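You operate a simulated robot arm through the tools that you are given. There is no shell and no other tool. Be economical: measure what you need, move in short steps, check, and stop when the job is done.

Carry out the task below with a simulated robot arm. There is one attempt and no reset: what you move stays moved.

JOB
Turn the red SET knob down to 10, open RELIEF, pump till the orange flag pops up, then release.
Fine: RELIEF and RELEASE all the way, and left open; leave the other levers and the white BLEED knob alone.

The check looks at the end state, three seconds after you hand in, the way a careful person would. Anything else that was tipped, shoved, dropped, spilled or broken makes it a failure.

ROBOT AND FRAMES
A 6-joint arm with a two-finger parallel gripper, fixed in place. Base frame: the origin is at the foot of the arm, x ahead of it, y to its left, z up. Lengths are in mm, angles in rad, forces in N, time in s.
Its first joint turns from -1.152 to 1.152 rad. Payload 2.7 kg.
Tool frame: the origin (TCP) lies between the finger pads and is the grasp point; the fingertips stand 23 mm ahead of it; z points along the fingers, y is the line along which they close. The gripper opens to 94 mm. The fingers are 38 mm wide and 10 mm thick; the gripper's body (54 by 96 mm) begins 39 mm behind the TCP.
Orientation is told as [roll, pitch, yaw] about the base's x, y, z axes, in that order, counted from this pose: with the fingers straight down and closing along the base's y, the tool's x points along the base's -x, its y along +y and its z along -z.

CONTROLS
- The arm moves only by the tool arm_command. Its argument "deltas" is a list of rows, each a list of 7 numbers: the shift along the tool's x, y, z in units of 20 mm (1.0 is 20 mm), then the turn, a rotation vector about the tool's x, y, z in units of 4 degrees (1.0 is 4 degrees), then the opening in per cent of the stroke, from 0 (shut) to 100 (fully open). In form: [[dx, dy, dz, rx, ry, rz, hand], ...]. A call has 1 to 20 rows; each row shifts and turns the commanded pose from where the row before left it, along the tool's axes as they then stand. A call with a number of a shift or a turn outside -1 to 1 is refused whole. Each row takes 0.2 s and may step no farther than 50 mm and 0.15 rad from the row before; otherwise, or with a gripper value out of range, the whole call is refused. A pose out of reach is approached as far as the arm can. The call stops where the force on the tool passes 40 N (or 10 N more than at its start, if that is more) or the arm is blocked; 0.2 s more then pass. Each finger travels about 45 mm/s and halts on what it meets, pressing with about 25 N; the grip force reading is that of the motor and also rises with nothing between the fingers. The clock runs only during rows and for 0.2 s after the last one: add rows that do not move to give the fingers time. The reply holds the time, the measured pose of the TCP, the force on the tool along the base axes, the opening and the grip force, in the units named above and with some noise, with the torque about the TCP (base axes, N m) and any sound that the robot's microphone picked up.
- Cameras (640 x 400 px; columns grow to the right, rows downward): "scene" is fixed at [77, -428.1, 1423.2]; the picture's right is [0.78, -0.62, 0.00], its down [-0.24, -0.30, -0.92] and it looks along [0.57, 0.72, -0.39] (base axes); focal length 275 px, centre (320, 200). "wrist" rides on the gripper at [86, 16, -74] in the tool frame; the picture's right is [-0.18, 0.98, 0.00], its down [-0.58, -0.11, -0.81] and it looks along [-0.79, -0.15, 0.59] (tool axes); focal length 243 px, centre (320, 200). There is no depth. A picture from a camera that has moved, and an enlarged one, comes with that camera's place and axes in the base frame and with its lens.
- grab_frame(camera): a new picture of that camera. The clock stands still meanwhile.
- close_up(camera, box): a new picture of the part [left, top, right, bottom] of that camera's present view, enlarged. The clock stands still meanwhile.
- close_job(): hands the job in; it is judged then, once.

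Work in short steps. Places have to be worked out from the pictures, the camera data and where the tool is seen: move nearer, look again, correct. Check each grasp and each placing, and mend what went wrong. You have 120 turns and 64 pictures in all, those below and enlarged ones among them. Open the gripper and draw the arm clear of the work before you hand the job in, unless the task says otherwise; then end with one line.

The tools are called after "Call:" as a command line: name --pt "numbers of a row" for each row, then --argument value for the rest, lists and objects as JSON in quotes. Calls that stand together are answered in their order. arm_command: Moves the arm, as the interface text tells. Its arguments: {"type":"object","properties":{"deltas":{"type":"array","items":{"type":"array","items":{"type":"number"}}}},"required":["deltas"]} The other tools are called the same way: grab_frame (camera) takes a picture; close_up (camera, box) takes an enlarged picture of a part of a camera's view; close_job () hands the job in.

At the start:

```text
t: 0.0
position: [331.2, 38.3, 1304.5]
tcp_rot: [-0.001, -0.001, -0.001]
force: [-0.6, 1.1, 0.1]
moment: [-0.01, 0.06, -0.01]
opening: 94.2
gripper_force: 0.1
```

scene: 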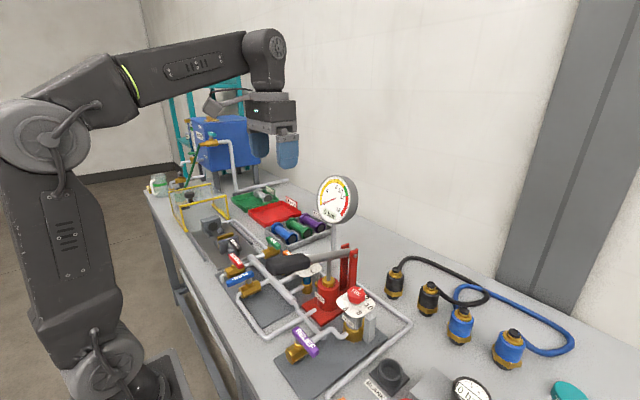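
wrist: 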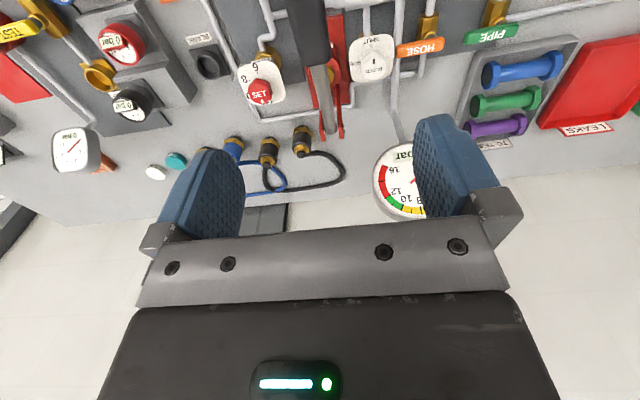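

I see a hand pump with a gauge, a red SET knob, and several levers. I start by enlarging the working area.

Call:
close_up --camera "scene" --box '[210, 220, 430, 400]'

Call:
close_up --camera "wrist" --box '[180, 0, 540, 220]'

Call:
close_up --camera "wrist" --box '[0, 0, 240, 180]'

```text
2.22 times, centred on (320, 310) of scene
camera zoom: at [77.0, -428.1, 1423.2], right [0.78, -0.62, 0.0], down [-0.24, -0.3, -0.92], along [0.57, 0.72, -0.39], focal length 611 px, centre (320, -44)
```

zoom: 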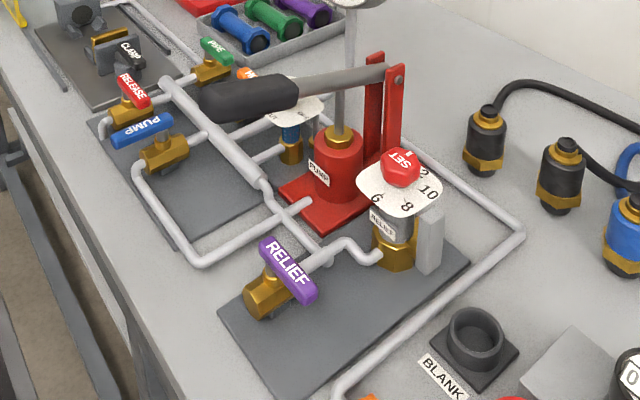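

```text
1.78 times, centred on (360, 110) of wrist
camera zoom: at [244.1, 53.9, 1378.7], right [0.18, 0.98, 0.0], down [0.58, -0.11, 0.81], along [0.79, -0.15, -0.59], focal length 431 px, centre (249, 360)
```

zoom: 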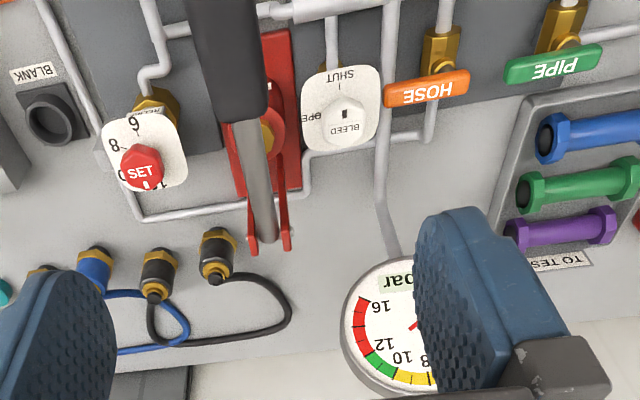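

```text
2.22 times, centred on (120, 90) of wrist
camera zoom: at [244.1, 53.9, 1378.7], right [0.18, 0.98, 0.0], down [0.58, -0.11, 0.81], along [0.79, -0.15, -0.59], focal length 539 px, centre (764, 444)
```

zoom: 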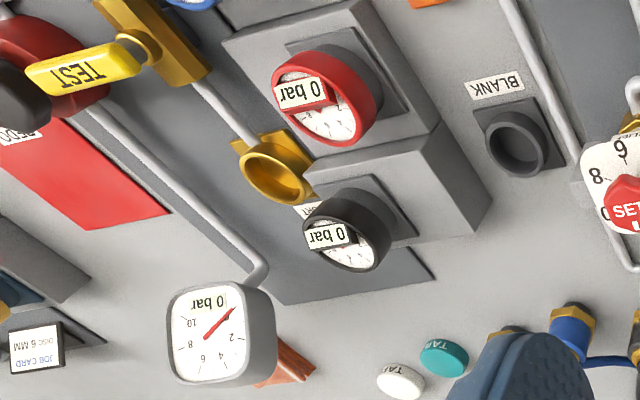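

From two views: SET knob ≈ (449,-93,981), pump handle from ≈ (295,28,1060) to its pivot ≈ (531,16,1006). I tilt the tool up here to get a top view of the valves nearer the robot.

Call:
arm_command --pt "0.6 -0.3 0 0 1 0 100" --pt "0.6 -0.3 0 0 1 0 100" --pt "0.6 -0.3 0 0 1 0 100" --pt "0.6 -0.3 0 0 1 0 100" --pt "0.6 -0.3 0 0 1 0 100" --pt "0.4 -0.3 0 0 1 0 100" --pt "0 0 0 0 1 0 100" --pt "0 0 0 0 0 0 100"

Call:
grab_frame --camera "wrist"

```text
t: 1.8
position: [260.9, 2.5, 1227.6]
tcp_rot: [0.001, 0.488, -0.001]
force: [0.0, 0.6, -0.3]
moment: [-0.03, -0.01, -0.02]
opening: 94.0
gripper_force: 0.1
out of reach, approached as far as the arm can: row 3, 4, 5, 6, 7
```

```text
58 pictures are left
camera wrist: at [219.2, 18.0, 1335.8], right [0.16, 0.98, -0.09], down [0.89, -0.11, 0.44], along [0.42, -0.15, -0.89], focal length 243 px, centre (320, 200)
```

wrist: 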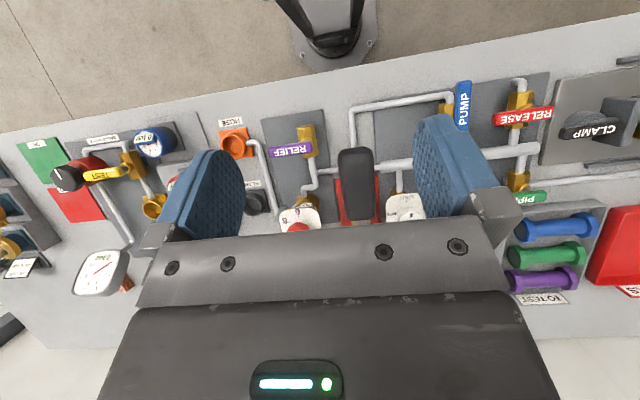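

Now the lever row is visible from above; I enlarge both valve areas.

Call:
close_up --camera "wrist" --box '[220, 90, 400, 240]'

Call:
close_up --camera "wrist" --box '[420, 60, 620, 220]'

Call:
close_up --camera "scene" --box '[320, 265, 400, 345]'

Call:
close_up --camera "scene" --box '[210, 230, 310, 310]'

```text
2.67 times, centred on (310, 165) of wrist
camera zoom: at [219.2, 18.0, 1335.8], right [0.16, 0.98, -0.09], down [0.89, -0.11, 0.44], along [0.42, -0.15, -0.89], focal length 647 px, centre (347, 293)
```

zoom: 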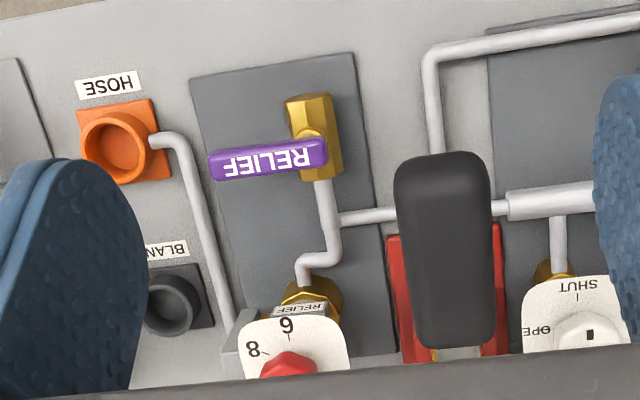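

```text
2.50 times, centred on (520, 140) of wrist
camera zoom: at [219.2, 18.0, 1335.8], right [0.16, 0.98, -0.09], down [0.89, -0.11, 0.44], along [0.42, -0.15, -0.89], focal length 606 px, centre (-180, 350)
```

zoom: 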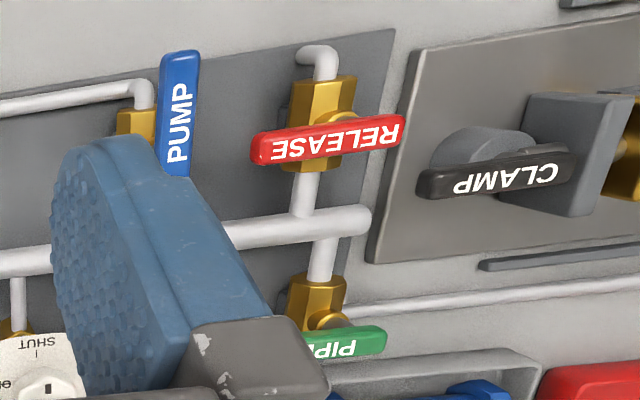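

```text
5.00 times, centred on (360, 305) of scene
camera zoom: at [77.0, -428.1, 1423.2], right [0.78, -0.62, 0.0], down [-0.24, -0.3, -0.92], along [0.57, 0.72, -0.39], focal length 1374 px, centre (120, -325)
```

zoom: 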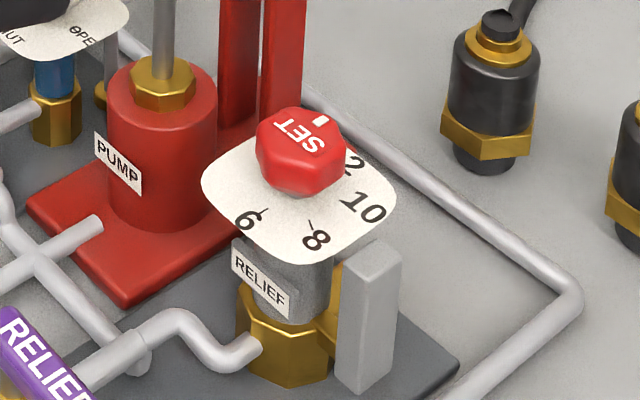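

```text
5.00 times, centred on (260, 270) of scene
camera zoom: at [77.0, -428.1, 1423.2], right [0.78, -0.62, 0.0], down [-0.24, -0.3, -0.92], along [0.57, 0.72, -0.39], focal length 1374 px, centre (620, -150)
```

zoom: 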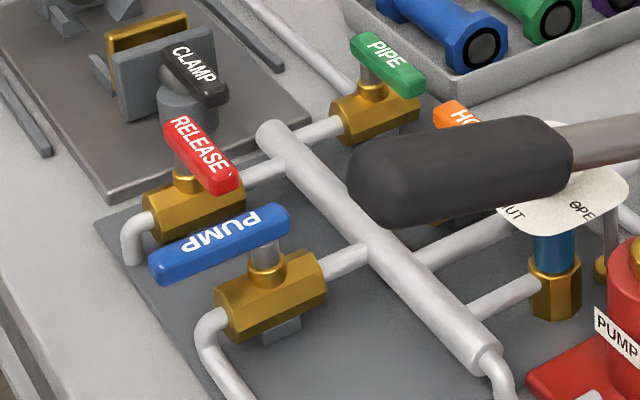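

The readings put the knob at ≈ (449,-93,981) and RELIEF lever at ≈ (310,-48…-119,930), which suggests the surface may be lower than 929. I level the tool and come in nearer behind the knob to verify.

Call:
arm_command --pt "0 0 0 0 -1 0 100" --pt "0 0 0 0 -1 0 100" --pt "0 0 0 0 -1 0 100" --pt "0 0 0 0 -1 0 100" --pt "0 0 0 0 -1 0 100" --pt "0 0 0 0 -1 0 100" --pt "0 0 0 0 -1 0 100" --pt "-0.9 -1 0.5 0 0 0 100" --pt "-0.9 -1 0.8 0 0 0 100" --pt "-0.9 -1 0.8 0 0 0 100" --pt "-0.9 -1 0.8 0 0 0 100" --pt "-0.9 -0.8 0.8 0 0 0 100" --pt "0 0 0.8 0 0 0 100" --pt "0 0 0 0 0 0 100"

Call:
grab_frame --camera "wrist"

Call:
grab_frame --camera "scene"

```text
t: 4.8
position: [352.8, -94.0, 1140.4]
tcp_rot: [-0.001, 0.0, 0.001]
force: [0.1, -0.4, 1.7]
moment: [0.02, 0.0, 0.04]
opening: 94.2
gripper_force: 0.0
```

```text
53 pictures are left
camera wrist: at [265.7, -77.7, 1215.2], right [0.18, 0.98, 0.0], down [0.58, -0.11, 0.81], along [0.79, -0.15, -0.59], focal length 243 px, centre (320, 200)
```

wrist: 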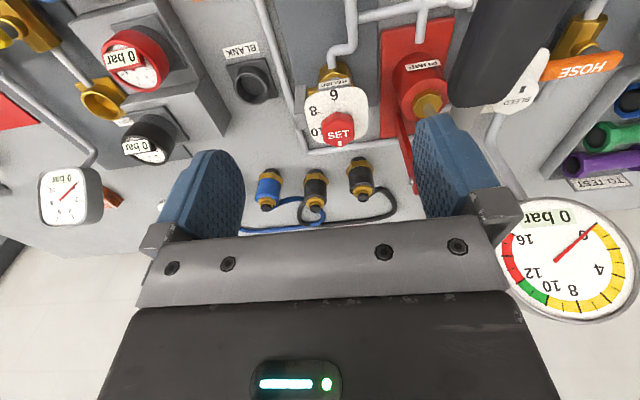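

```text
52 pictures are left
```

scene: 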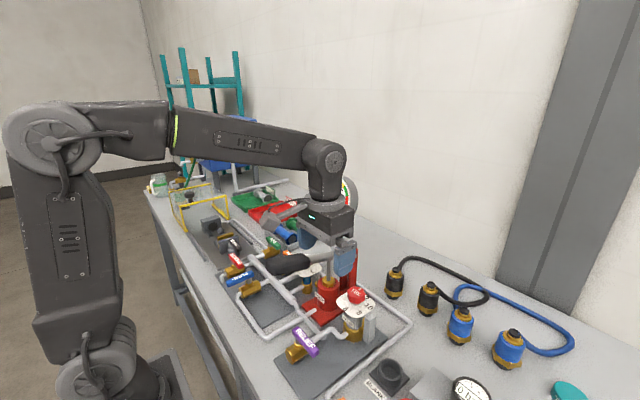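

The knob triangulates again to (449,-92,979), so I trust it. Enlarging the dial to read the pointer.

Call:
close_up --camera "wrist" --box '[280, 50, 400, 160]'

```text
3.64 times, centred on (340, 105) of wrist
camera zoom: at [265.7, -77.7, 1215.2], right [0.18, 0.98, 0.0], down [0.58, -0.11, 0.81], along [0.79, -0.15, -0.59], focal length 882 px, centre (247, 546)
```

zoom: 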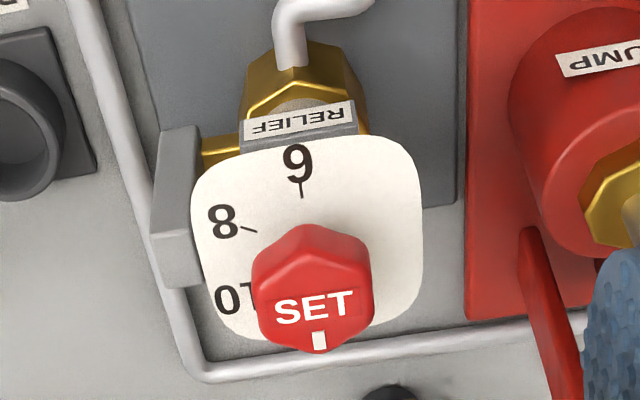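

Pointer sits near 12 (points to +x), 10 is about 57° clockwise from above. I move above the knob and yaw +56° so that the fingers meet hex flats and the turn ends with the camera clear of the pump handle.

Call:
arm_command --pt "-1 0.1 0.5 0 0 -1 80" --pt "-1 0 0.5 0 0 0 80" --pt "-1 0 0.5 0 0 0 80" --pt "-1 0 0.5 0 0 0 80" --pt "-0.8 0 0.5 0 0 0 80" --pt "0 0 0.5 0 0 -1 80" --pt "0 0 0.5 0 0 -1 80" --pt "0 0 0.5 0 0 -1 80" --pt "0 0 0.5 0 0 -1 80" --pt "0 0 0 0 0 -1 80" --pt "0 0 0 0 0 -1 80" --pt "0 0 0 0 0 -1 80" --pt "0 0 0 0 0 -1 80" --pt "0 0 0 0 0 -1 80" --pt "0 0 0 0 0 -1 80" --pt "0 0 0 0 0 -1 80" --pt "0 0 0 0 0 -1 80" --pt "0 0 0 0 0 -1 80" --pt "0 0 0 0 0 0 80"

Call:
close_up --camera "scene" --box '[290, 220, 430, 330]'

Call:
grab_frame --camera "wrist"

```text
t: 8.8
position: [446.3, -85.8, 1050.1]
tcp_rot: [-0.001, 0.0, 0.98]
force: [0.0, 0.2, 0.6]
moment: [-0.02, 0.02, -0.02]
opening: 75.3
gripper_force: 0.0
```

```text
3.64 times, centred on (360, 275) of scene
camera zoom: at [77.0, -428.1, 1423.2], right [0.78, -0.62, 0.0], down [-0.24, -0.3, -0.92], along [0.57, 0.72, -0.39], focal length 1000 px, centre (174, -73)
```

zoom: 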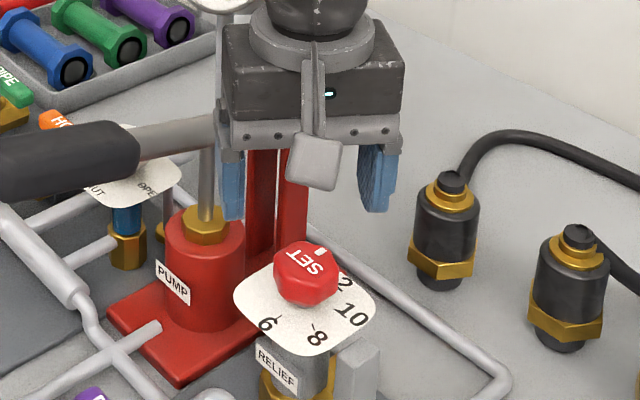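

```text
49 pictures are left
camera wrist: at [385.0, -149.0, 1124.5], right [-0.71, 0.7, 0.0], down [0.41, 0.42, 0.81], along [0.57, 0.57, -0.59], focal length 243 px, centre (320, 200)
```

wrist: 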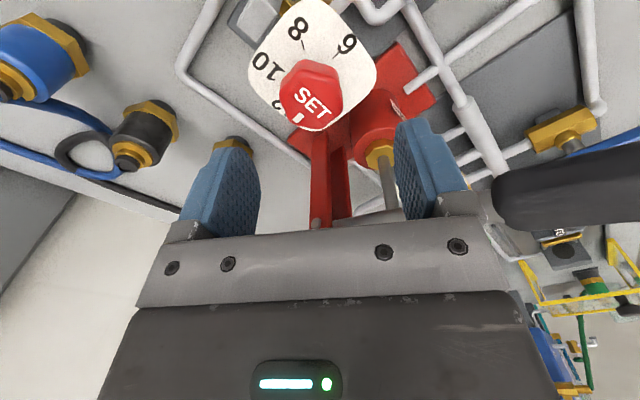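

The knob is confirmed at (449,-93). A close look at the dial from this side.

Call:
close_up --camera "wrist" --box '[240, 0, 390, 140]'

```text
2.86 times, centred on (315, 70) of wrist
camera zoom: at [385.0, -149.0, 1124.5], right [-0.71, 0.7, 0.0], down [0.41, 0.42, 0.81], along [0.57, 0.57, -0.59], focal length 693 px, centre (334, 571)
```

zoom: 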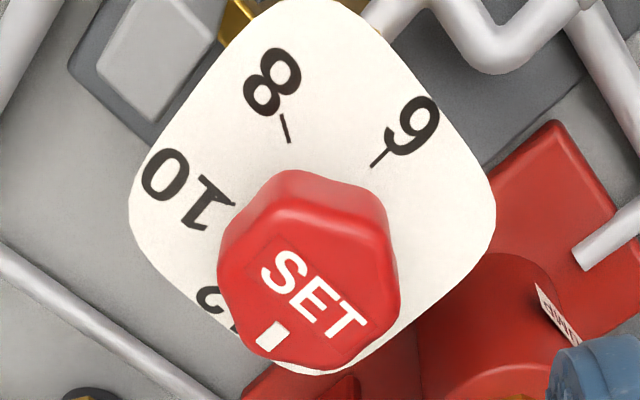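

Pointer exactly at 12; 10 lies ~60° clockwise. I align with the flats (+8°), centre on the knob and descend to TCP z≈981, keeping the fingers open.

Call:
arm_command --pt "0 0 0 0 0 -1 80" --pt "0 0 0 0 0 -1 80" --pt "0.265 -0.28 0 0 0 0 80" --pt "0 0 0.9 0 0 0 80" --pt "0 0 0.9 0 0 0 80" --pt "0 0 0.9 0 0 0 80" --pt "0 0 0.4 0 0 0 80" --pt "0 0 0.3 0 0 0 80" --pt "0 0 0 0 0 0 80"

Call:
close_up --camera "scene" --box '[290, 220, 430, 330]'

```text
t: 10.8
position: [448.9, -92.9, 981.9]
tcp_rot: [0.001, 0.0, 1.117]
force: [-0.3, -1.4, 0.0]
moment: [0.0, -0.01, 0.03]
opening: 75.2
gripper_force: 0.1
```

```text
3.64 times, centred on (360, 275) of scene
camera zoom: at [77.0, -428.1, 1423.2], right [0.78, -0.62, 0.0], down [-0.24, -0.3, -0.92], along [0.57, 0.72, -0.39], focal length 1000 px, centre (174, -73)
```

zoom: 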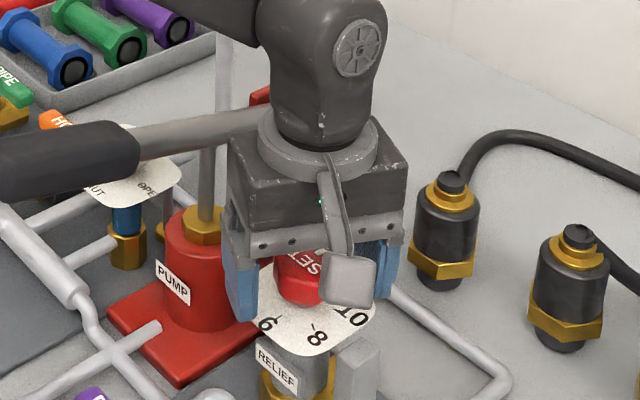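

The knob sits between the fingers with no contact force. I close the grip.

Call:
arm_command --pt "0 0 0 0 0 0 50" --pt "0 0 0 0 0 0 30" --pt "0 0 0 0 0 0 30" --pt "0 0 0 0 0 0 30" --pt "0 0 0 0 0 0 30"

```text
t: 12.0
position: [449.0, -92.2, 981.9]
tcp_rot: [0.001, 0.001, 1.117]
force: [-5.8, 2.6, 2.2]
moment: [0.11, 0.19, -0.07]
opening: 39.0
gripper_force: 45.1
```

Gripped at 39 mm, as expected. Turning clockwise 56° first, then look.

Call:
arm_command --pt "0 0 0 0 0 1 30" --pt "0 0 0 0 0 1 30" --pt "0 0 0 0 0 1 30" --pt "0 0 0 0 0 1 30" --pt "0 0 0 0 0 1 30" --pt "0 0 0 0 0 1 30" --pt "0 0 0 0 0 1 30" --pt "0 0 0 0 0 1 30" --pt "0 0 0 0 0 1 30" --pt "0 0 0 0 0 1 30" --pt "0 0 0 0 0 1 30" --pt "0 0 0 0 0 1 30" --pt "0 0 0 0 0 1 30" --pt "0 0 0 0 0 1 30" --pt "0 0 0 0 0 0 30"

Call:
grab_frame --camera "wrist"

Call:
close_up --camera "scene" --box '[310, 255, 410, 335]'

```text
t: 13.8
position: [447.5, -91.5, 981.2]
tcp_rot: [0.008, 0.003, 0.578]
force: [-6.0, 4.2, 5.9]
moment: [0.71, 0.09, 0.0]
opening: 39.3
gripper_force: 45.3
stopped in row 8: the force on the tool passed its limit (the readings are from after the stop); the commanded pose is now the measured one
```

```text
46 pictures are left
camera wrist: at [367.3, -126.0, 1056.3], right [-0.38, 0.92, 0.01], down [0.55, 0.22, 0.8], along [0.74, 0.31, -0.6], focal length 243 px, centre (320, 200)
```

wrist: 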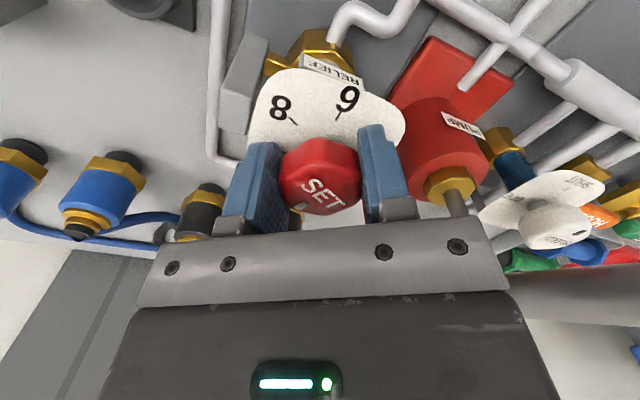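

```text
5.00 times, centred on (360, 295) of scene
camera zoom: at [76.7, -428.0, 1423.3], right [0.78, -0.62, 0.0], down [-0.24, -0.31, -0.92], along [0.57, 0.72, -0.39], focal length 1374 px, centre (120, -275)
```

zoom: 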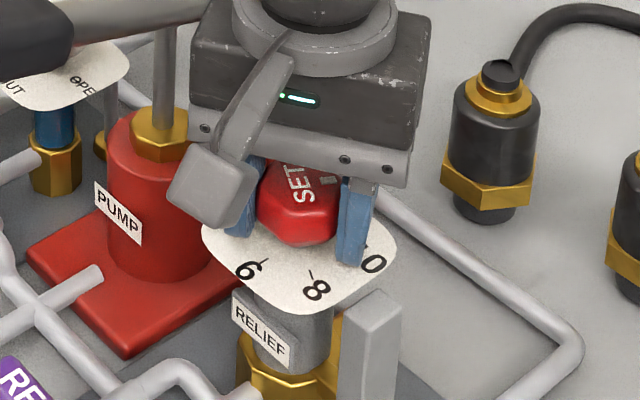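

The knob has turned ~30° with the grip; the stop was likely side load from slightly off-axis turning. Commanded pose is reset, so I continue in smaller turns.

Call:
arm_command --pt "0 0 0 0 0 0.5 30" --pt "0 0 0 0 0 0.5 30" --pt "0 0 0 0 0 0.5 30" --pt "0 0 0 0 0 0.5 30" --pt "0 0 0 0 0 0.5 30" --pt "0 0 0 0 0 0.5 30"

```text
t: 15.2
position: [448.1, -90.2, 981.1]
tcp_rot: [0.008, 0.006, 0.366]
force: [-24.6, 20.4, 21.7]
moment: [0.58, -0.49, 0.05]
opening: 39.1
gripper_force: 44.9
```

Side force is building from off-centre grip. I release, rise a bit and look at the dial.

Call:
arm_command --pt "0 0 0 0 0 0 50" --pt "0 0 0 0 0 0 70" --pt "0 0 0 0 0 0 75" --pt "0 0 -0.5 0 0 0 75" --pt "0 0 -1 0 0 0 75" --pt "0 0 -1 0 0 0 75" --pt "0 0 -1 0 0 0 75" --pt "0 0 0 0 0 0 75"

Call:
close_up --camera "wrist" --box '[240, 0, 400, 150]'

Call:
close_up --camera "scene" --box '[310, 255, 410, 335]'

```text
t: 17.0
position: [450.0, -93.8, 1050.4]
tcp_rot: [0.005, 0.005, 0.368]
force: [0.3, 0.5, -0.3]
moment: [0.05, -0.01, -0.02]
opening: 70.5
gripper_force: 0.1
```

```text
2.67 times, centred on (320, 75) of wrist
camera zoom: at [364.0, -110.3, 1125.5], right [-0.18, 0.98, 0.0], down [0.59, 0.11, 0.8], along [0.79, 0.15, -0.6], focal length 647 px, centre (320, 533)
```

zoom: 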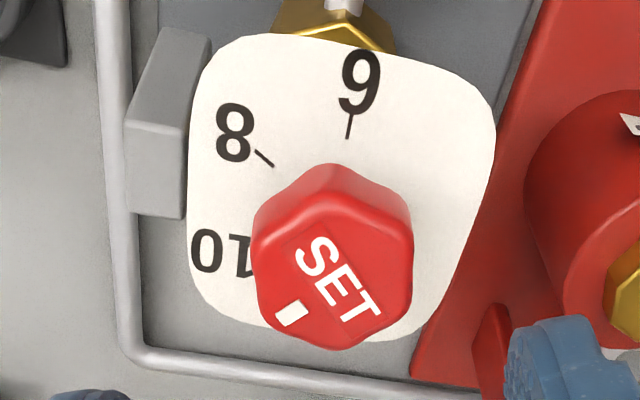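

```text
5.00 times, centred on (360, 295) of scene
camera zoom: at [77.0, -428.1, 1423.2], right [0.78, -0.62, 0.0], down [-0.24, -0.3, -0.92], along [0.57, 0.72, -0.39], focal length 1374 px, centre (120, -275)
```

zoom: 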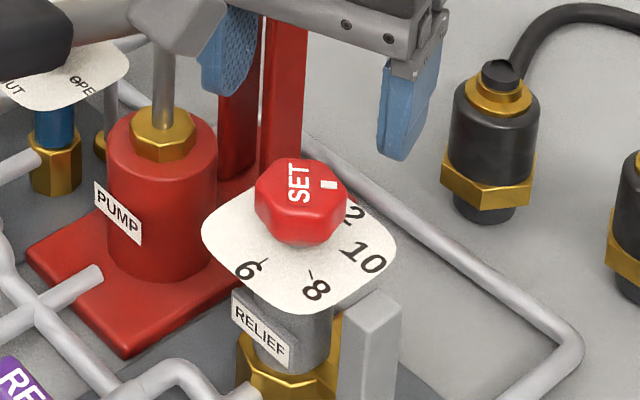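

Pointer now at about −40° (base), 10 mark at about −62°; the dial axis looks nearer (451.5,−89.5), which explains the side load. I recentre, descend and regrip.

Call:
arm_command --pt "-0.156 0.197 0 0 0 0 75" --pt "0 0 0.9 0 0 0 75" --pt "0 0 0.9 0 0 0 75" --pt "0 0 0.9 0 0 0 75" --pt "0 0 0.6 0 0 0 75" --pt "0 0 0 0 0 0 60" --pt "0 0 0 0 0 0 50" --pt "0 0 0 0 0 0 40" --pt "0 0 0 0 0 0 30" --pt "0 0 0 0 0 0 30" --pt "0 0 0 0 0 0 30"

```text
t: 19.4
position: [450.9, -90.0, 983.8]
tcp_rot: [0.003, 0.004, 0.369]
force: [10.7, -26.6, -10.5]
moment: [-0.06, -0.69, 0.0]
opening: 39.0
gripper_force: 44.7
```

The grip pulls the tool toward −y, so the axis is a bit lower in y. I shift 2 mm that way and read the force.

Call:
arm_command --pt "0 -0.1 0 0 0 0 30" --pt "0 0 0 0 0 0 30"

```text
t: 20.0
position: [451.6, -88.9, 984.1]
tcp_rot: [0.007, 0.005, 0.369]
force: [3.6, -14.3, -7.1]
moment: [-0.17, -0.47, 0.0]
opening: 39.4
gripper_force: 44.2
```

Force is dropping; another 2 mm along closing axis, then turn 12° in small steps.

Call:
arm_command --pt "0 -0.1 0 0 0 0 30" --pt "0 0 0 0 0 0 30" --pt "0 0 0 0 0 0.5 30" --pt "0 0 0 0 0 0.5 30" --pt "0 0 0 0 0 0.5 30" --pt "0 0 0 0 0 0.5 30" --pt "0 0 0 0 0 0.5 30" --pt "0 0 0 0 0 0.5 30"

```text
t: 21.8
position: [451.4, -90.1, 985.2]
tcp_rot: [0.005, 0.005, 0.157]
force: [-5.8, 18.1, -2.2]
moment: [0.25, -0.78, -0.02]
opening: 39.0
gripper_force: 44.7
```

Knob turned another 12°. I relieve 1 mm in +y, turn 8° more, then release and rise to read the dial.

Call:
arm_command --pt "0 0.06 0 0 0 0.5 30" --pt "0 0 0 0 0 0.5 30" --pt "0 0 0 0 0 0.5 30" --pt "0 0 0 0 0 0.5 30" --pt "0 0 0 0 0 0 30" --pt "0 0 0 0 0 0 50" --pt "0 0 0 0 0 0 70" --pt "0 0 0 0 0 0 75" --pt "0 0 -0.5 0 0 0 75" --pt "0 0 -1 0 0 0 75" --pt "0 0 -1 0 0 0 75" --pt "0 0 -1 0 0 0 75" --pt "0 0 0 0 0 0 75"

Call:
close_up --camera "wrist" --box '[240, 0, 400, 150]'

Call:
close_up --camera "scene" --box '[310, 255, 410, 335]'

```text
t: 24.6
position: [453.4, -89.3, 1055.4]
tcp_rot: [0.004, 0.005, 0.02]
force: [0.6, 0.1, 0.8]
moment: [-0.04, 0.01, 0.0]
opening: 70.7
gripper_force: 0.1
```

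```text
2.67 times, centred on (320, 75) of wrist
camera zoom: at [365.7, -75.9, 1130.4], right [0.16, 0.99, 0.0], down [0.59, -0.1, 0.8], along [0.79, -0.13, -0.6], focal length 647 px, centre (320, 533)
```

zoom: 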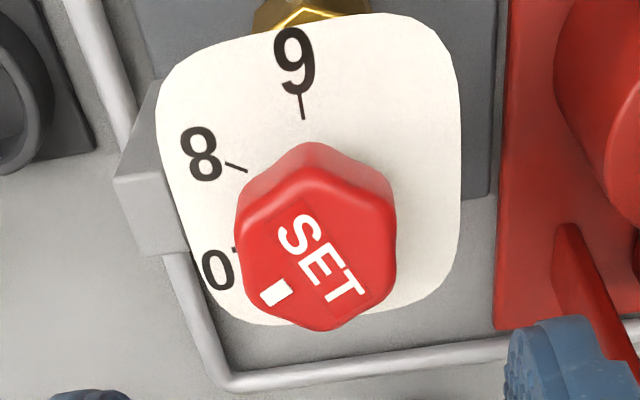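

```text
5.00 times, centred on (360, 295) of scene
camera zoom: at [77.0, -428.1, 1423.2], right [0.78, -0.62, 0.0], down [-0.24, -0.3, -0.92], along [0.57, 0.72, -0.39], focal length 1374 px, centre (120, -275)
```

zoom: 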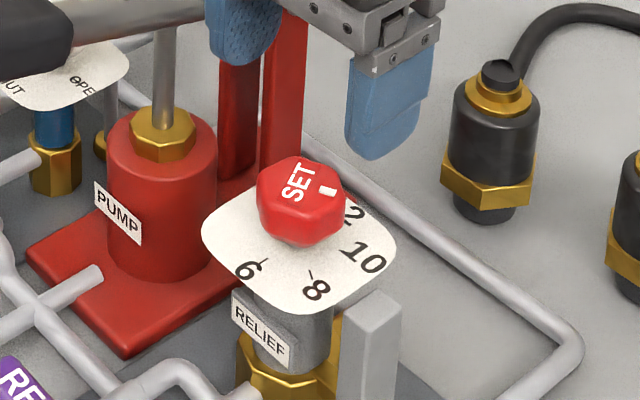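

Pointer estimates cluster around −62°, with 10 at −60°. One sharper look to check the setting.

Call:
close_up --camera "wrist" --box '[285, 45, 345, 85]'

Call:
close_up --camera "scene" --box '[345, 280, 393, 310]'

```text
10.00 times, centred on (315, 65) of wrist
camera zoom: at [365.7, -75.9, 1130.4], right [0.16, 0.99, 0.0], down [0.59, -0.1, 0.8], along [0.79, -0.13, -0.6], focal length 2426 px, centre (370, 1550)
```

zoom: 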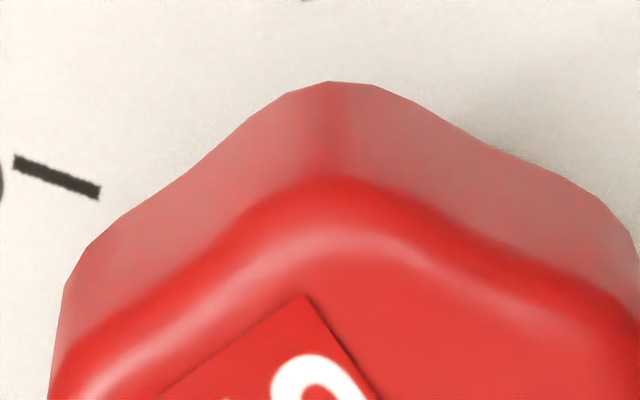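

```text
13.33 times, centred on (369, 295) of scene
camera zoom: at [77.0, -428.1, 1423.2], right [0.78, -0.62, 0.0], down [-0.24, -0.3, -0.92], along [0.57, 0.72, -0.39], focal length 3665 px, centre (-333, -1067)
```

zoom: 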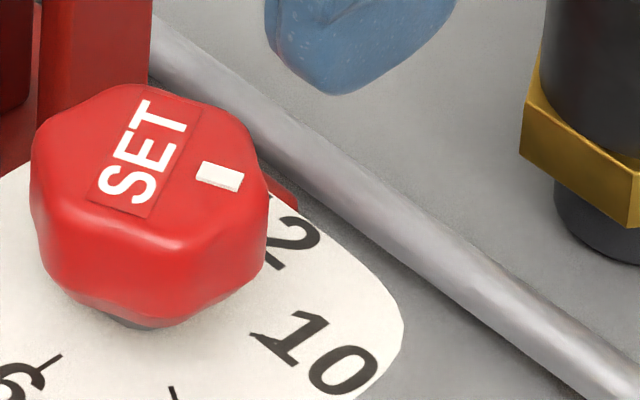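

Precise zoom gives pointer ≈ −62° against 10 at −60°: SET is at 10. Next I retreat toward −x to view the RELIEF lever closely.

Call:
arm_command --pt "1 0 -0.5 0 0 0 75" --pt "1 0 -0.5 0 0 0 50" --pt "1 0 0 0 0 0 30" --pt "1 0 0 0 0 0 30" --pt "1 0 0 0 0 0 30" --pt "1 0 0 0 0 0 30" --pt "1 0 0 0 0 0 30" --pt "1 0 0 0 0 0 30" --pt "1 0 0 0 0 0 30" --pt "1 0 0 0 0 0 30" --pt "0 0 0 0 0 0 30"

Call:
grab_frame --camera "wrist"

Call:
close_up --camera "scene" --box '[250, 260, 370, 360]'

```text
t: 27.0
position: [251.6, -92.5, 1076.0]
tcp_rot: [0.003, 0.007, 0.022]
force: [0.1, 1.3, -0.4]
moment: [-0.02, 0.01, 0.01]
opening: 28.3
gripper_force: 0.0
```

```text
38 pictures are left
camera wrist: at [165.9, -79.6, 1150.6], right [0.16, 0.99, 0.0], down [0.59, -0.1, 0.8], along [0.79, -0.13, -0.6], focal length 243 px, centre (320, 200)
```

wrist: 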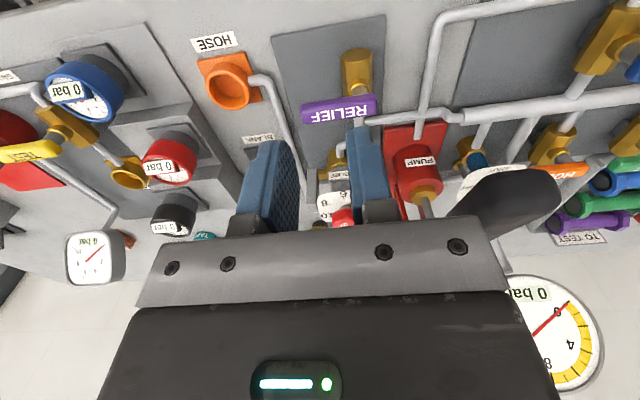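

```text
4.00 times, centred on (310, 310) of scene
camera zoom: at [76.9, -428.1, 1423.2], right [0.78, -0.62, 0.0], down [-0.24, -0.3, -0.92], along [0.57, 0.72, -0.39], focal length 1100 px, centre (360, -240)
```

zoom: 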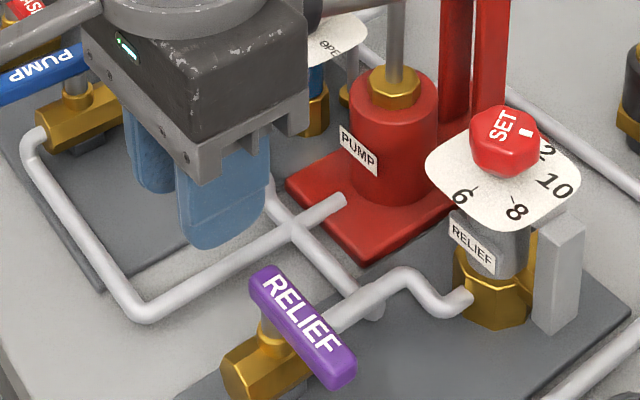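

RELIEF lever: pivot end (311,-46), free end (306,-119.5), top z≈932; pivot ≈ (310,-61). I go above its free half and yaw to +86° so that the fingers straddle it.

Call:
arm_command --pt "-1 -0.3 0 0 0 -1 45" --pt "-1 -0.3 0 0 0 -1 45" --pt "-0.75 -0.2 0 0 0 0 45" --pt "0 0 0 0 0 -1 45" --pt "0 0 0 0 0 -1 45" --pt "0 0 0 0 0 -1 45" --pt "0 0 0 0 0 -1 45" --pt "0 0 0 0 0 -1 45" --pt "0 0 0 0 0 -1 45" --pt "0 0 0 0 0 -1 45" --pt "0 0 0 0 0 -1 45" --pt "0 0 0 0 0 -1 45" --pt "0 0 0 0 0 -1 45" --pt "0 0 0 0 0 -1 45" --pt "0 0 0 0 0 -1 45" --pt "0 0 0 0 0 -1 45" --pt "0 0 0 0 0 -1 45" --pt "0 0 0 0 0 0 45"

Call:
arm_command --pt "0 0 0.5 0 0 -1 45" --pt "0 0 0.5 0 0 -1 45" --pt "0 0 0.5 0 0 -1 45" --pt "0 0 0.5 0 0 -1 45" --pt "0 0 0 0 0 -1 45" --pt "0 0 0 0 0 0 45"

Call:
grab_frame --camera "wrist"

Call:
close_up --camera "scene" --box '[250, 240, 370, 360]'

```text
t: 30.8
position: [307.5, -106.7, 1076.0]
tcp_rot: [0.006, -0.001, 1.137]
force: [1.0, 0.2, 0.1]
moment: [-0.04, 0.04, -0.01]
opening: 42.2
gripper_force: 0.1
```

```text
t: 32.2
position: [306.9, -105.0, 1035.3]
tcp_rot: [0.008, -0.004, 1.488]
force: [0.2, 0.1, -0.2]
moment: [-0.01, 0.02, -0.03]
opening: 42.3
gripper_force: 0.1
```

```text
36 pictures are left
camera wrist: at [284.7, -190.7, 1110.1], right [-0.96, 0.27, 0.01], down [0.16, 0.57, 0.81], along [0.21, 0.78, -0.59], focal length 243 px, centre (320, 200)
```

wrist: 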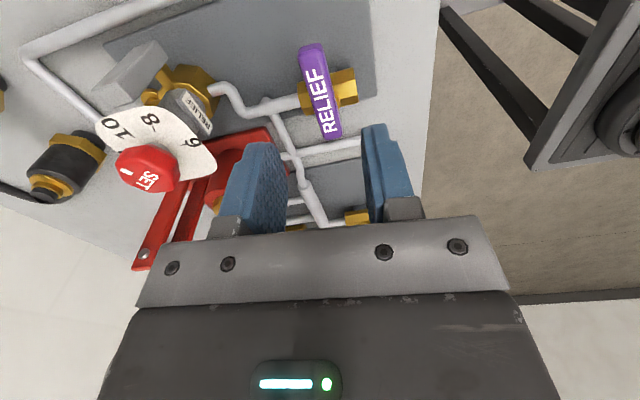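

```text
3.33 times, centred on (310, 300) of scene
camera zoom: at [77.0, -428.1, 1423.2], right [0.78, -0.62, 0.0], down [-0.24, -0.3, -0.92], along [0.57, 0.72, -0.39], focal length 916 px, centre (353, -133)
```

zoom: 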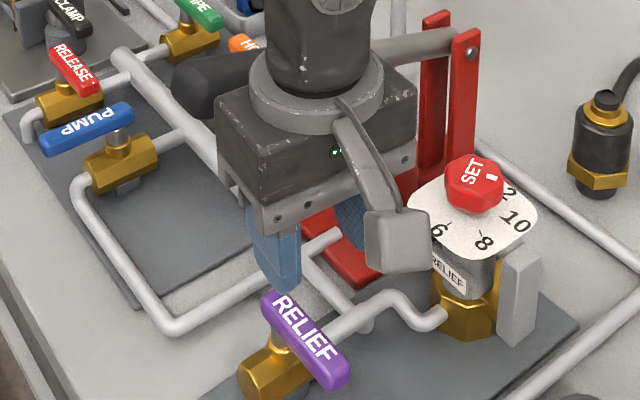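

The lever lies straight below at x≈309, y −46…−125. I nudge 2 mm and descend to TCP z≈939 around it.

Call:
arm_command --pt "0 -0.1 1 0 0 0 45" --pt "0 0 1 0 0 0 45" --pt "0 0 1 0 0 0 45" --pt "0 0 0.8 0 0 0 45" --pt "0 0 0.6 0 0 0 45" --pt "0 0 0.4 0 0 0 45" --pt "0 0 0 0 0 0 45"

Call:
close_up --camera "scene" --box '[250, 260, 370, 380]'

```text
t: 33.8
position: [309.4, -106.1, 940.2]
tcp_rot: [0.006, -0.005, 1.486]
force: [0.1, -0.2, 0.1]
moment: [0.01, 0.01, 0.01]
opening: 42.3
gripper_force: 0.1
```

```text
3.33 times, centred on (310, 320) of scene
camera zoom: at [77.0, -428.1, 1423.2], right [0.78, -0.62, 0.0], down [-0.24, -0.3, -0.92], along [0.57, 0.72, -0.39], focal length 916 px, centre (353, -200)
```

zoom: 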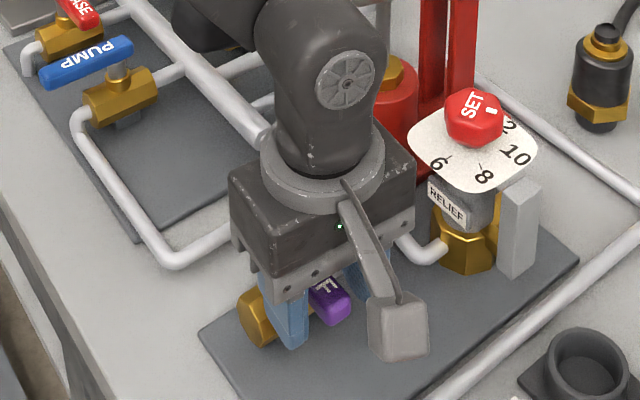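

The lever is between the fingers. I narrow the cage and swing it clockwise (free end toward −x, like the open PUMP lever) along the arc.

Call:
arm_command --pt "0 0 0 0 0 0 30" --pt "0 0 0 0 0 0 30" --pt "-0.0055 0.157 0 0 0 1 30" --pt "-0.0055 0.157 0 0 0 1 30" --pt "-0.0055 0.157 0 0 0 1 30" --pt "-0.0055 0.157 0 0 0 1 30" --pt "-0.0055 0.157 0 0 0 1 30" --pt "-0.0055 0.157 0 0 0 1 30" --pt "-0.0055 0.157 0 0 0 1 30" --pt "-0.0055 0.157 0 0 0 1 30" --pt "0 0 0 0 0 0 30"

Call:
close_up --camera "scene" --box '[240, 260, 360, 380]'

```text
t: 36.2
position: [284.8, -96.1, 939.6]
tcp_rot: [0.007, 0.001, 0.926]
force: [-0.5, 0.1, 0.8]
moment: [0.0, 0.03, 0.0]
opening: 28.2
gripper_force: 0.0
```

```text
3.33 times, centred on (300, 320) of scene
camera zoom: at [77.0, -428.1, 1423.2], right [0.78, -0.62, 0.0], down [-0.24, -0.3, -0.92], along [0.57, 0.72, -0.39], focal length 916 px, centre (387, -200)
```

zoom: 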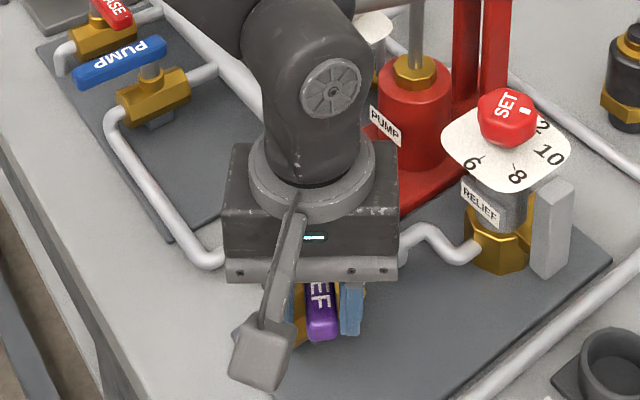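

The lever follows the fingers with no force. I continue the arc to the stop.

Call:
arm_command --pt "-0.0055 0.157 0 0 0 1 30" --pt "-0.0055 0.157 0 0 0 1 30" --pt "-0.0055 0.157 0 0 0 1 30" --pt "-0.0055 0.157 0 0 0 1 30" --pt "-0.0055 0.157 0 0 0 1 30" --pt "-0.0055 0.157 0 0 0 1 30" --pt "-0.0055 0.157 0 0 0 1 30" --pt "-0.0055 0.157 0 0 0 1 30" --pt "-0.0055 0.157 0 0 0 1 30" --pt "-0.0055 0.157 0 0 0 1 30" --pt "-0.0055 0.157 0 0 0 1 30" --pt "-0.0055 0.157 0 0 0 1 30" --pt "-0.0055 0.157 0 0 0 1 30" --pt "-0.0055 0.157 0 0 0 1 30" --pt "0 0 0 0 0 0 30"

Call:
close_up --camera "scene" --box '[230, 250, 350, 370]'

```text
t: 39.4
position: [267.9, -59.7, 939.3]
tcp_rot: [0.002, 0.006, -0.049]
force: [0.4, -0.2, 0.0]
moment: [0.0, 0.01, 0.05]
opening: 28.0
gripper_force: 0.0
```

```text
3.33 times, centred on (290, 310) of scene
camera zoom: at [77.0, -428.1, 1423.2], right [0.78, -0.62, 0.0], down [-0.24, -0.3, -0.92], along [0.57, 0.72, -0.39], focal length 916 px, centre (420, -167)
```

zoom: 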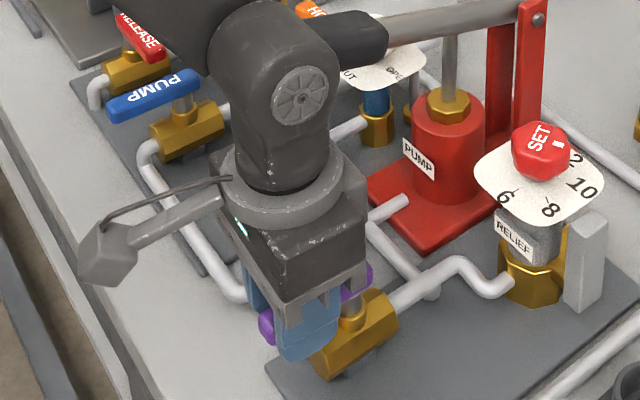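

The lever is nearly along −x; I push on gently to find its stop.

Call:
arm_command --pt "0 0.12 0 0 0 0.7 30" --pt "0 0.12 0 0 0 0.7 30" --pt "0 0.12 0 0 0 0.7 30" --pt "0 0.12 0 0 0 0.5 30" --pt "0 0 0 0 0 0 30"

```text
t: 40.5
position: [270.5, -51.8, 941.7]
tcp_rot: [-0.003, 0.001, -0.225]
force: [0.9, -30.9, -6.8]
moment: [-0.17, -0.08, 0.72]
opening: 41.2
gripper_force: 14.7
stopped in row 5: the force on the tool passed its limit (the readings are from after the stop); the commanded pose is now the measured one
```

The stop is reached (reaction −y). I open, lift straight up and look.

Call:
arm_command --pt "0 -0.2 0 0 0 0 60" --pt "0 0 0 0 0 0 60" --pt "0 0 -0.5 0 0 0 60" --pt "0 0 -1 0 0 0 60" --pt "0 0 -1 0 0 0 60" --pt "0 0 -1 0 0 0 60" --pt "0.5 -0.5 -1 0 0 0 60" --pt "0.5 -0.5 -1 0 0 0 60" --pt "0 -0.5 -1 0 0 0 60" --pt "0 -0.5 -1 0 0 0 60" --pt "0 0 0 0 0 0 60"

Call:
grab_frame --camera "wrist"

Call:
close_up --camera "scene" --box '[230, 240, 380, 370]'

```text
t: 42.9
position: [240.4, -87.7, 1090.3]
tcp_rot: [-0.001, 0.001, -0.23]
force: [-0.2, 0.2, 0.4]
moment: [-0.01, 0.02, 0.0]
opening: 56.4
gripper_force: 0.1
```

```text
31 pictures are left
camera wrist: at [161.4, -53.0, 1165.1], right [0.4, 0.92, 0.0], down [0.54, -0.24, 0.81], along [0.74, -0.32, -0.59], focal length 243 px, centre (320, 200)
```

wrist: 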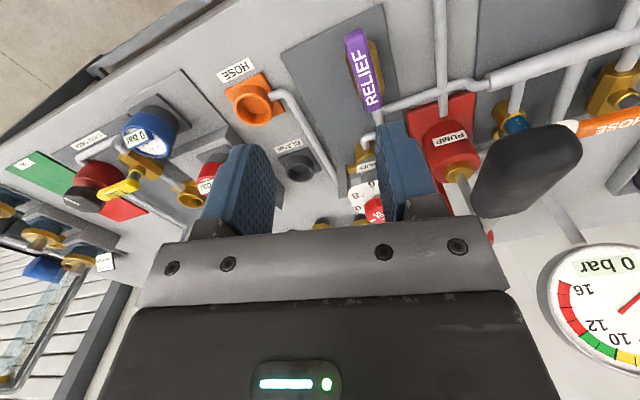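

```text
3.08 times, centred on (305, 305) of scene
camera zoom: at [77.0, -428.1, 1423.2], right [0.78, -0.62, 0.0], down [-0.24, -0.3, -0.92], along [0.57, 0.72, -0.39], focal length 846 px, centre (366, -123)
```

zoom: 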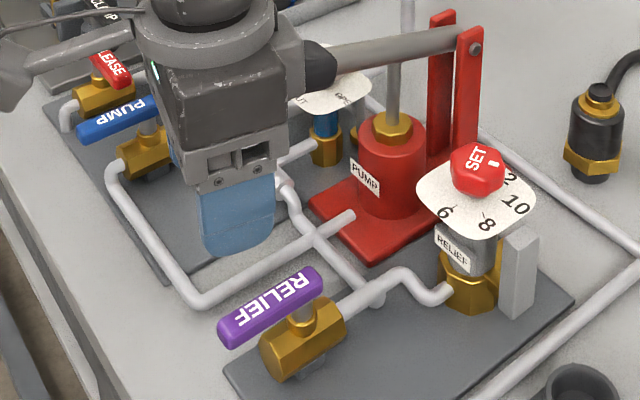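

RELIEF is fully open, in line with its pipe. Next is the pump handle (free end ≈ (289,24,1066), pivot ≈ (531,16,1005)). I go above its grip at x≈330, tilted along it.

Call:
arm_command --pt "0 0 -0.7 0 0 -1 70" --pt "0 0 -0.7 0 0 -1 70" --pt "0 0 -0.7 0 0 -0.87 70" --pt "-0.9 0.95 0 0 0 0 70" --pt "-0.9 0.95 0 0 0 0 70" --pt "-0.9 0.95 0 0 0 0 70" --pt "-0.9 0.95 0 0 0 0 70" --pt "-0.9 0.95 0 0 0 0 70" --pt "0 0.8 0 0 1 0 70" --pt "0 0 0 0 1 0 70" --pt "0 0 0 0 1 0 70" --pt "0 0 0 0 0.75 0 70" --pt "0 0 0 0 0 0 70"

Call:
grab_frame --camera "wrist"

Call:
close_up --camera "scene" --box '[220, 190, 390, 310]'

```text
t: 45.7
position: [335.0, 18.9, 1133.0]
tcp_rot: [-0.001, 0.266, -0.028]
force: [-0.3, 0.5, -0.1]
moment: [-0.03, 0.03, -0.02]
opening: 65.7
gripper_force: 0.0
```

```text
29 pictures are left
camera wrist: at [271.7, 37.1, 1227.1], right [0.21, 0.98, -0.05], down [0.77, -0.13, 0.63], along [0.61, -0.17, -0.78], focal length 243 px, centre (320, 200)
```

wrist: 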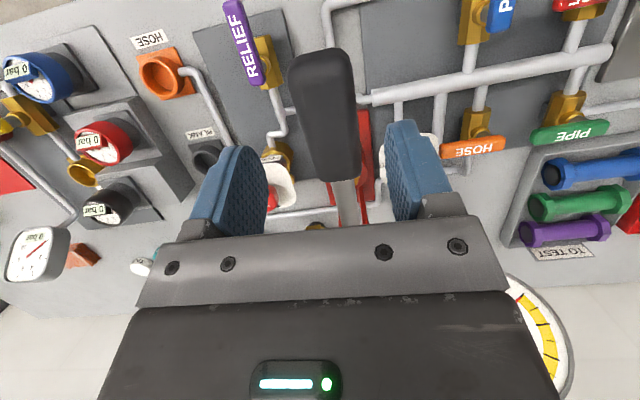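

```text
3.33 times, centred on (305, 250) of scene
camera zoom: at [77.0, -428.1, 1423.2], right [0.78, -0.62, 0.0], down [-0.24, -0.3, -0.92], along [0.57, 0.72, -0.39], focal length 916 px, centre (370, 33)
```

zoom: 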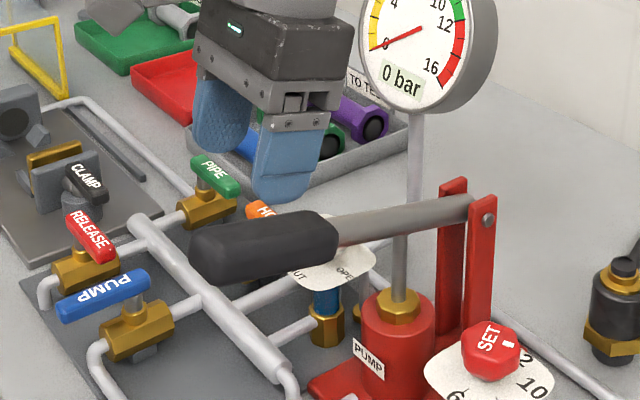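

Grip measures ~43 mm thick, centre ≈ (340,21.5,1049). I open wider, align and descend over it.

Call:
arm_command --pt "-0.7 0.13 0 0 0 0 92" --pt "-0.645 0 0 0 0 0 92" --pt "0 0 0 0 0 0 92" --pt "0 0 0.8 0 0 0 92" --pt "0 0 0.8 0 0 0 92" --pt "0 0 0.8 0 0 0 92" --pt "0 0 0.8 0 0 0 92" --pt "0 0 0.7 0 0 0 92" --pt "0 0 0 0 0 0 92"

Call:
close_up --camera "scene" --box '[220, 190, 390, 310]'

```text
t: 47.7
position: [341.2, 21.7, 1050.6]
tcp_rot: [-0.001, 0.265, -0.029]
force: [-0.2, -0.4, 0.6]
moment: [0.04, 0.02, 0.02]
opening: 86.7
gripper_force: 0.1
```

```text
3.33 times, centred on (305, 250) of scene
camera zoom: at [77.0, -428.1, 1423.2], right [0.78, -0.62, 0.0], down [-0.24, -0.3, -0.92], along [0.57, 0.72, -0.39], focal length 916 px, centre (370, 33)
```

zoom: 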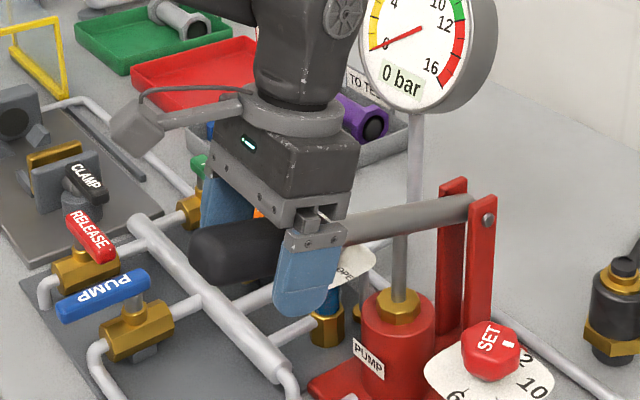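

The fingers straddle the handle. Closing.

Call:
arm_command --pt "0 0 0 0 0 0 60" --pt "0 0 0 0 0 0 40" --pt "0 0 0 0 0 0 30" --pt "0 0 0 0 0 0 30" --pt "0 0 0 0 0 0 30" --pt "0 0 0 0 0 0 30"

```text
t: 49.1
position: [341.7, 21.3, 1051.1]
tcp_rot: [-0.002, 0.264, -0.024]
force: [0.2, 4.9, -0.6]
moment: [-0.02, 0.16, 2.07]
opening: 42.5
gripper_force: 44.8
```

Gripped at 42.5 mm. First downstroke of ~16° in small arc steps.

Call:
arm_command --pt "-0.006 0 0.358 0 -0.5 0 30" --pt "-0.006 0 0.358 0 -0.5 0 30" --pt "-0.006 0 0.358 0 -0.5 0 30" --pt "-0.006 0 0.358 0 -0.5 0 30" --pt "-0.006 0 0.358 0 -0.5 0 30" --pt "-0.006 0 0.358 0 -0.5 0 30" --pt "-0.006 0 0.358 0 -0.5 0 30" --pt "-0.006 0 0.358 0 -0.5 0 30" --pt "0 0 0 0 0 0 30"

Call:
grab_frame --camera "scene"

```text
t: 51.1
position: [334.5, 22.8, 993.5]
tcp_rot: [-0.002, -0.019, -0.026]
force: [11.9, -9.3, 9.8]
moment: [0.14, -1.22, 1.72]
opening: 42.6
gripper_force: 45.1
```

```text
26 pictures are left
```

scene: 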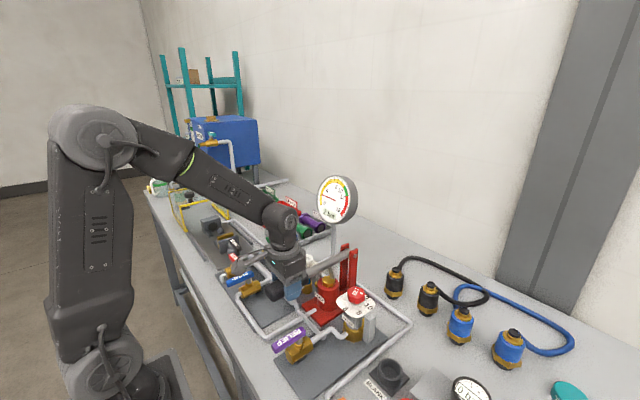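

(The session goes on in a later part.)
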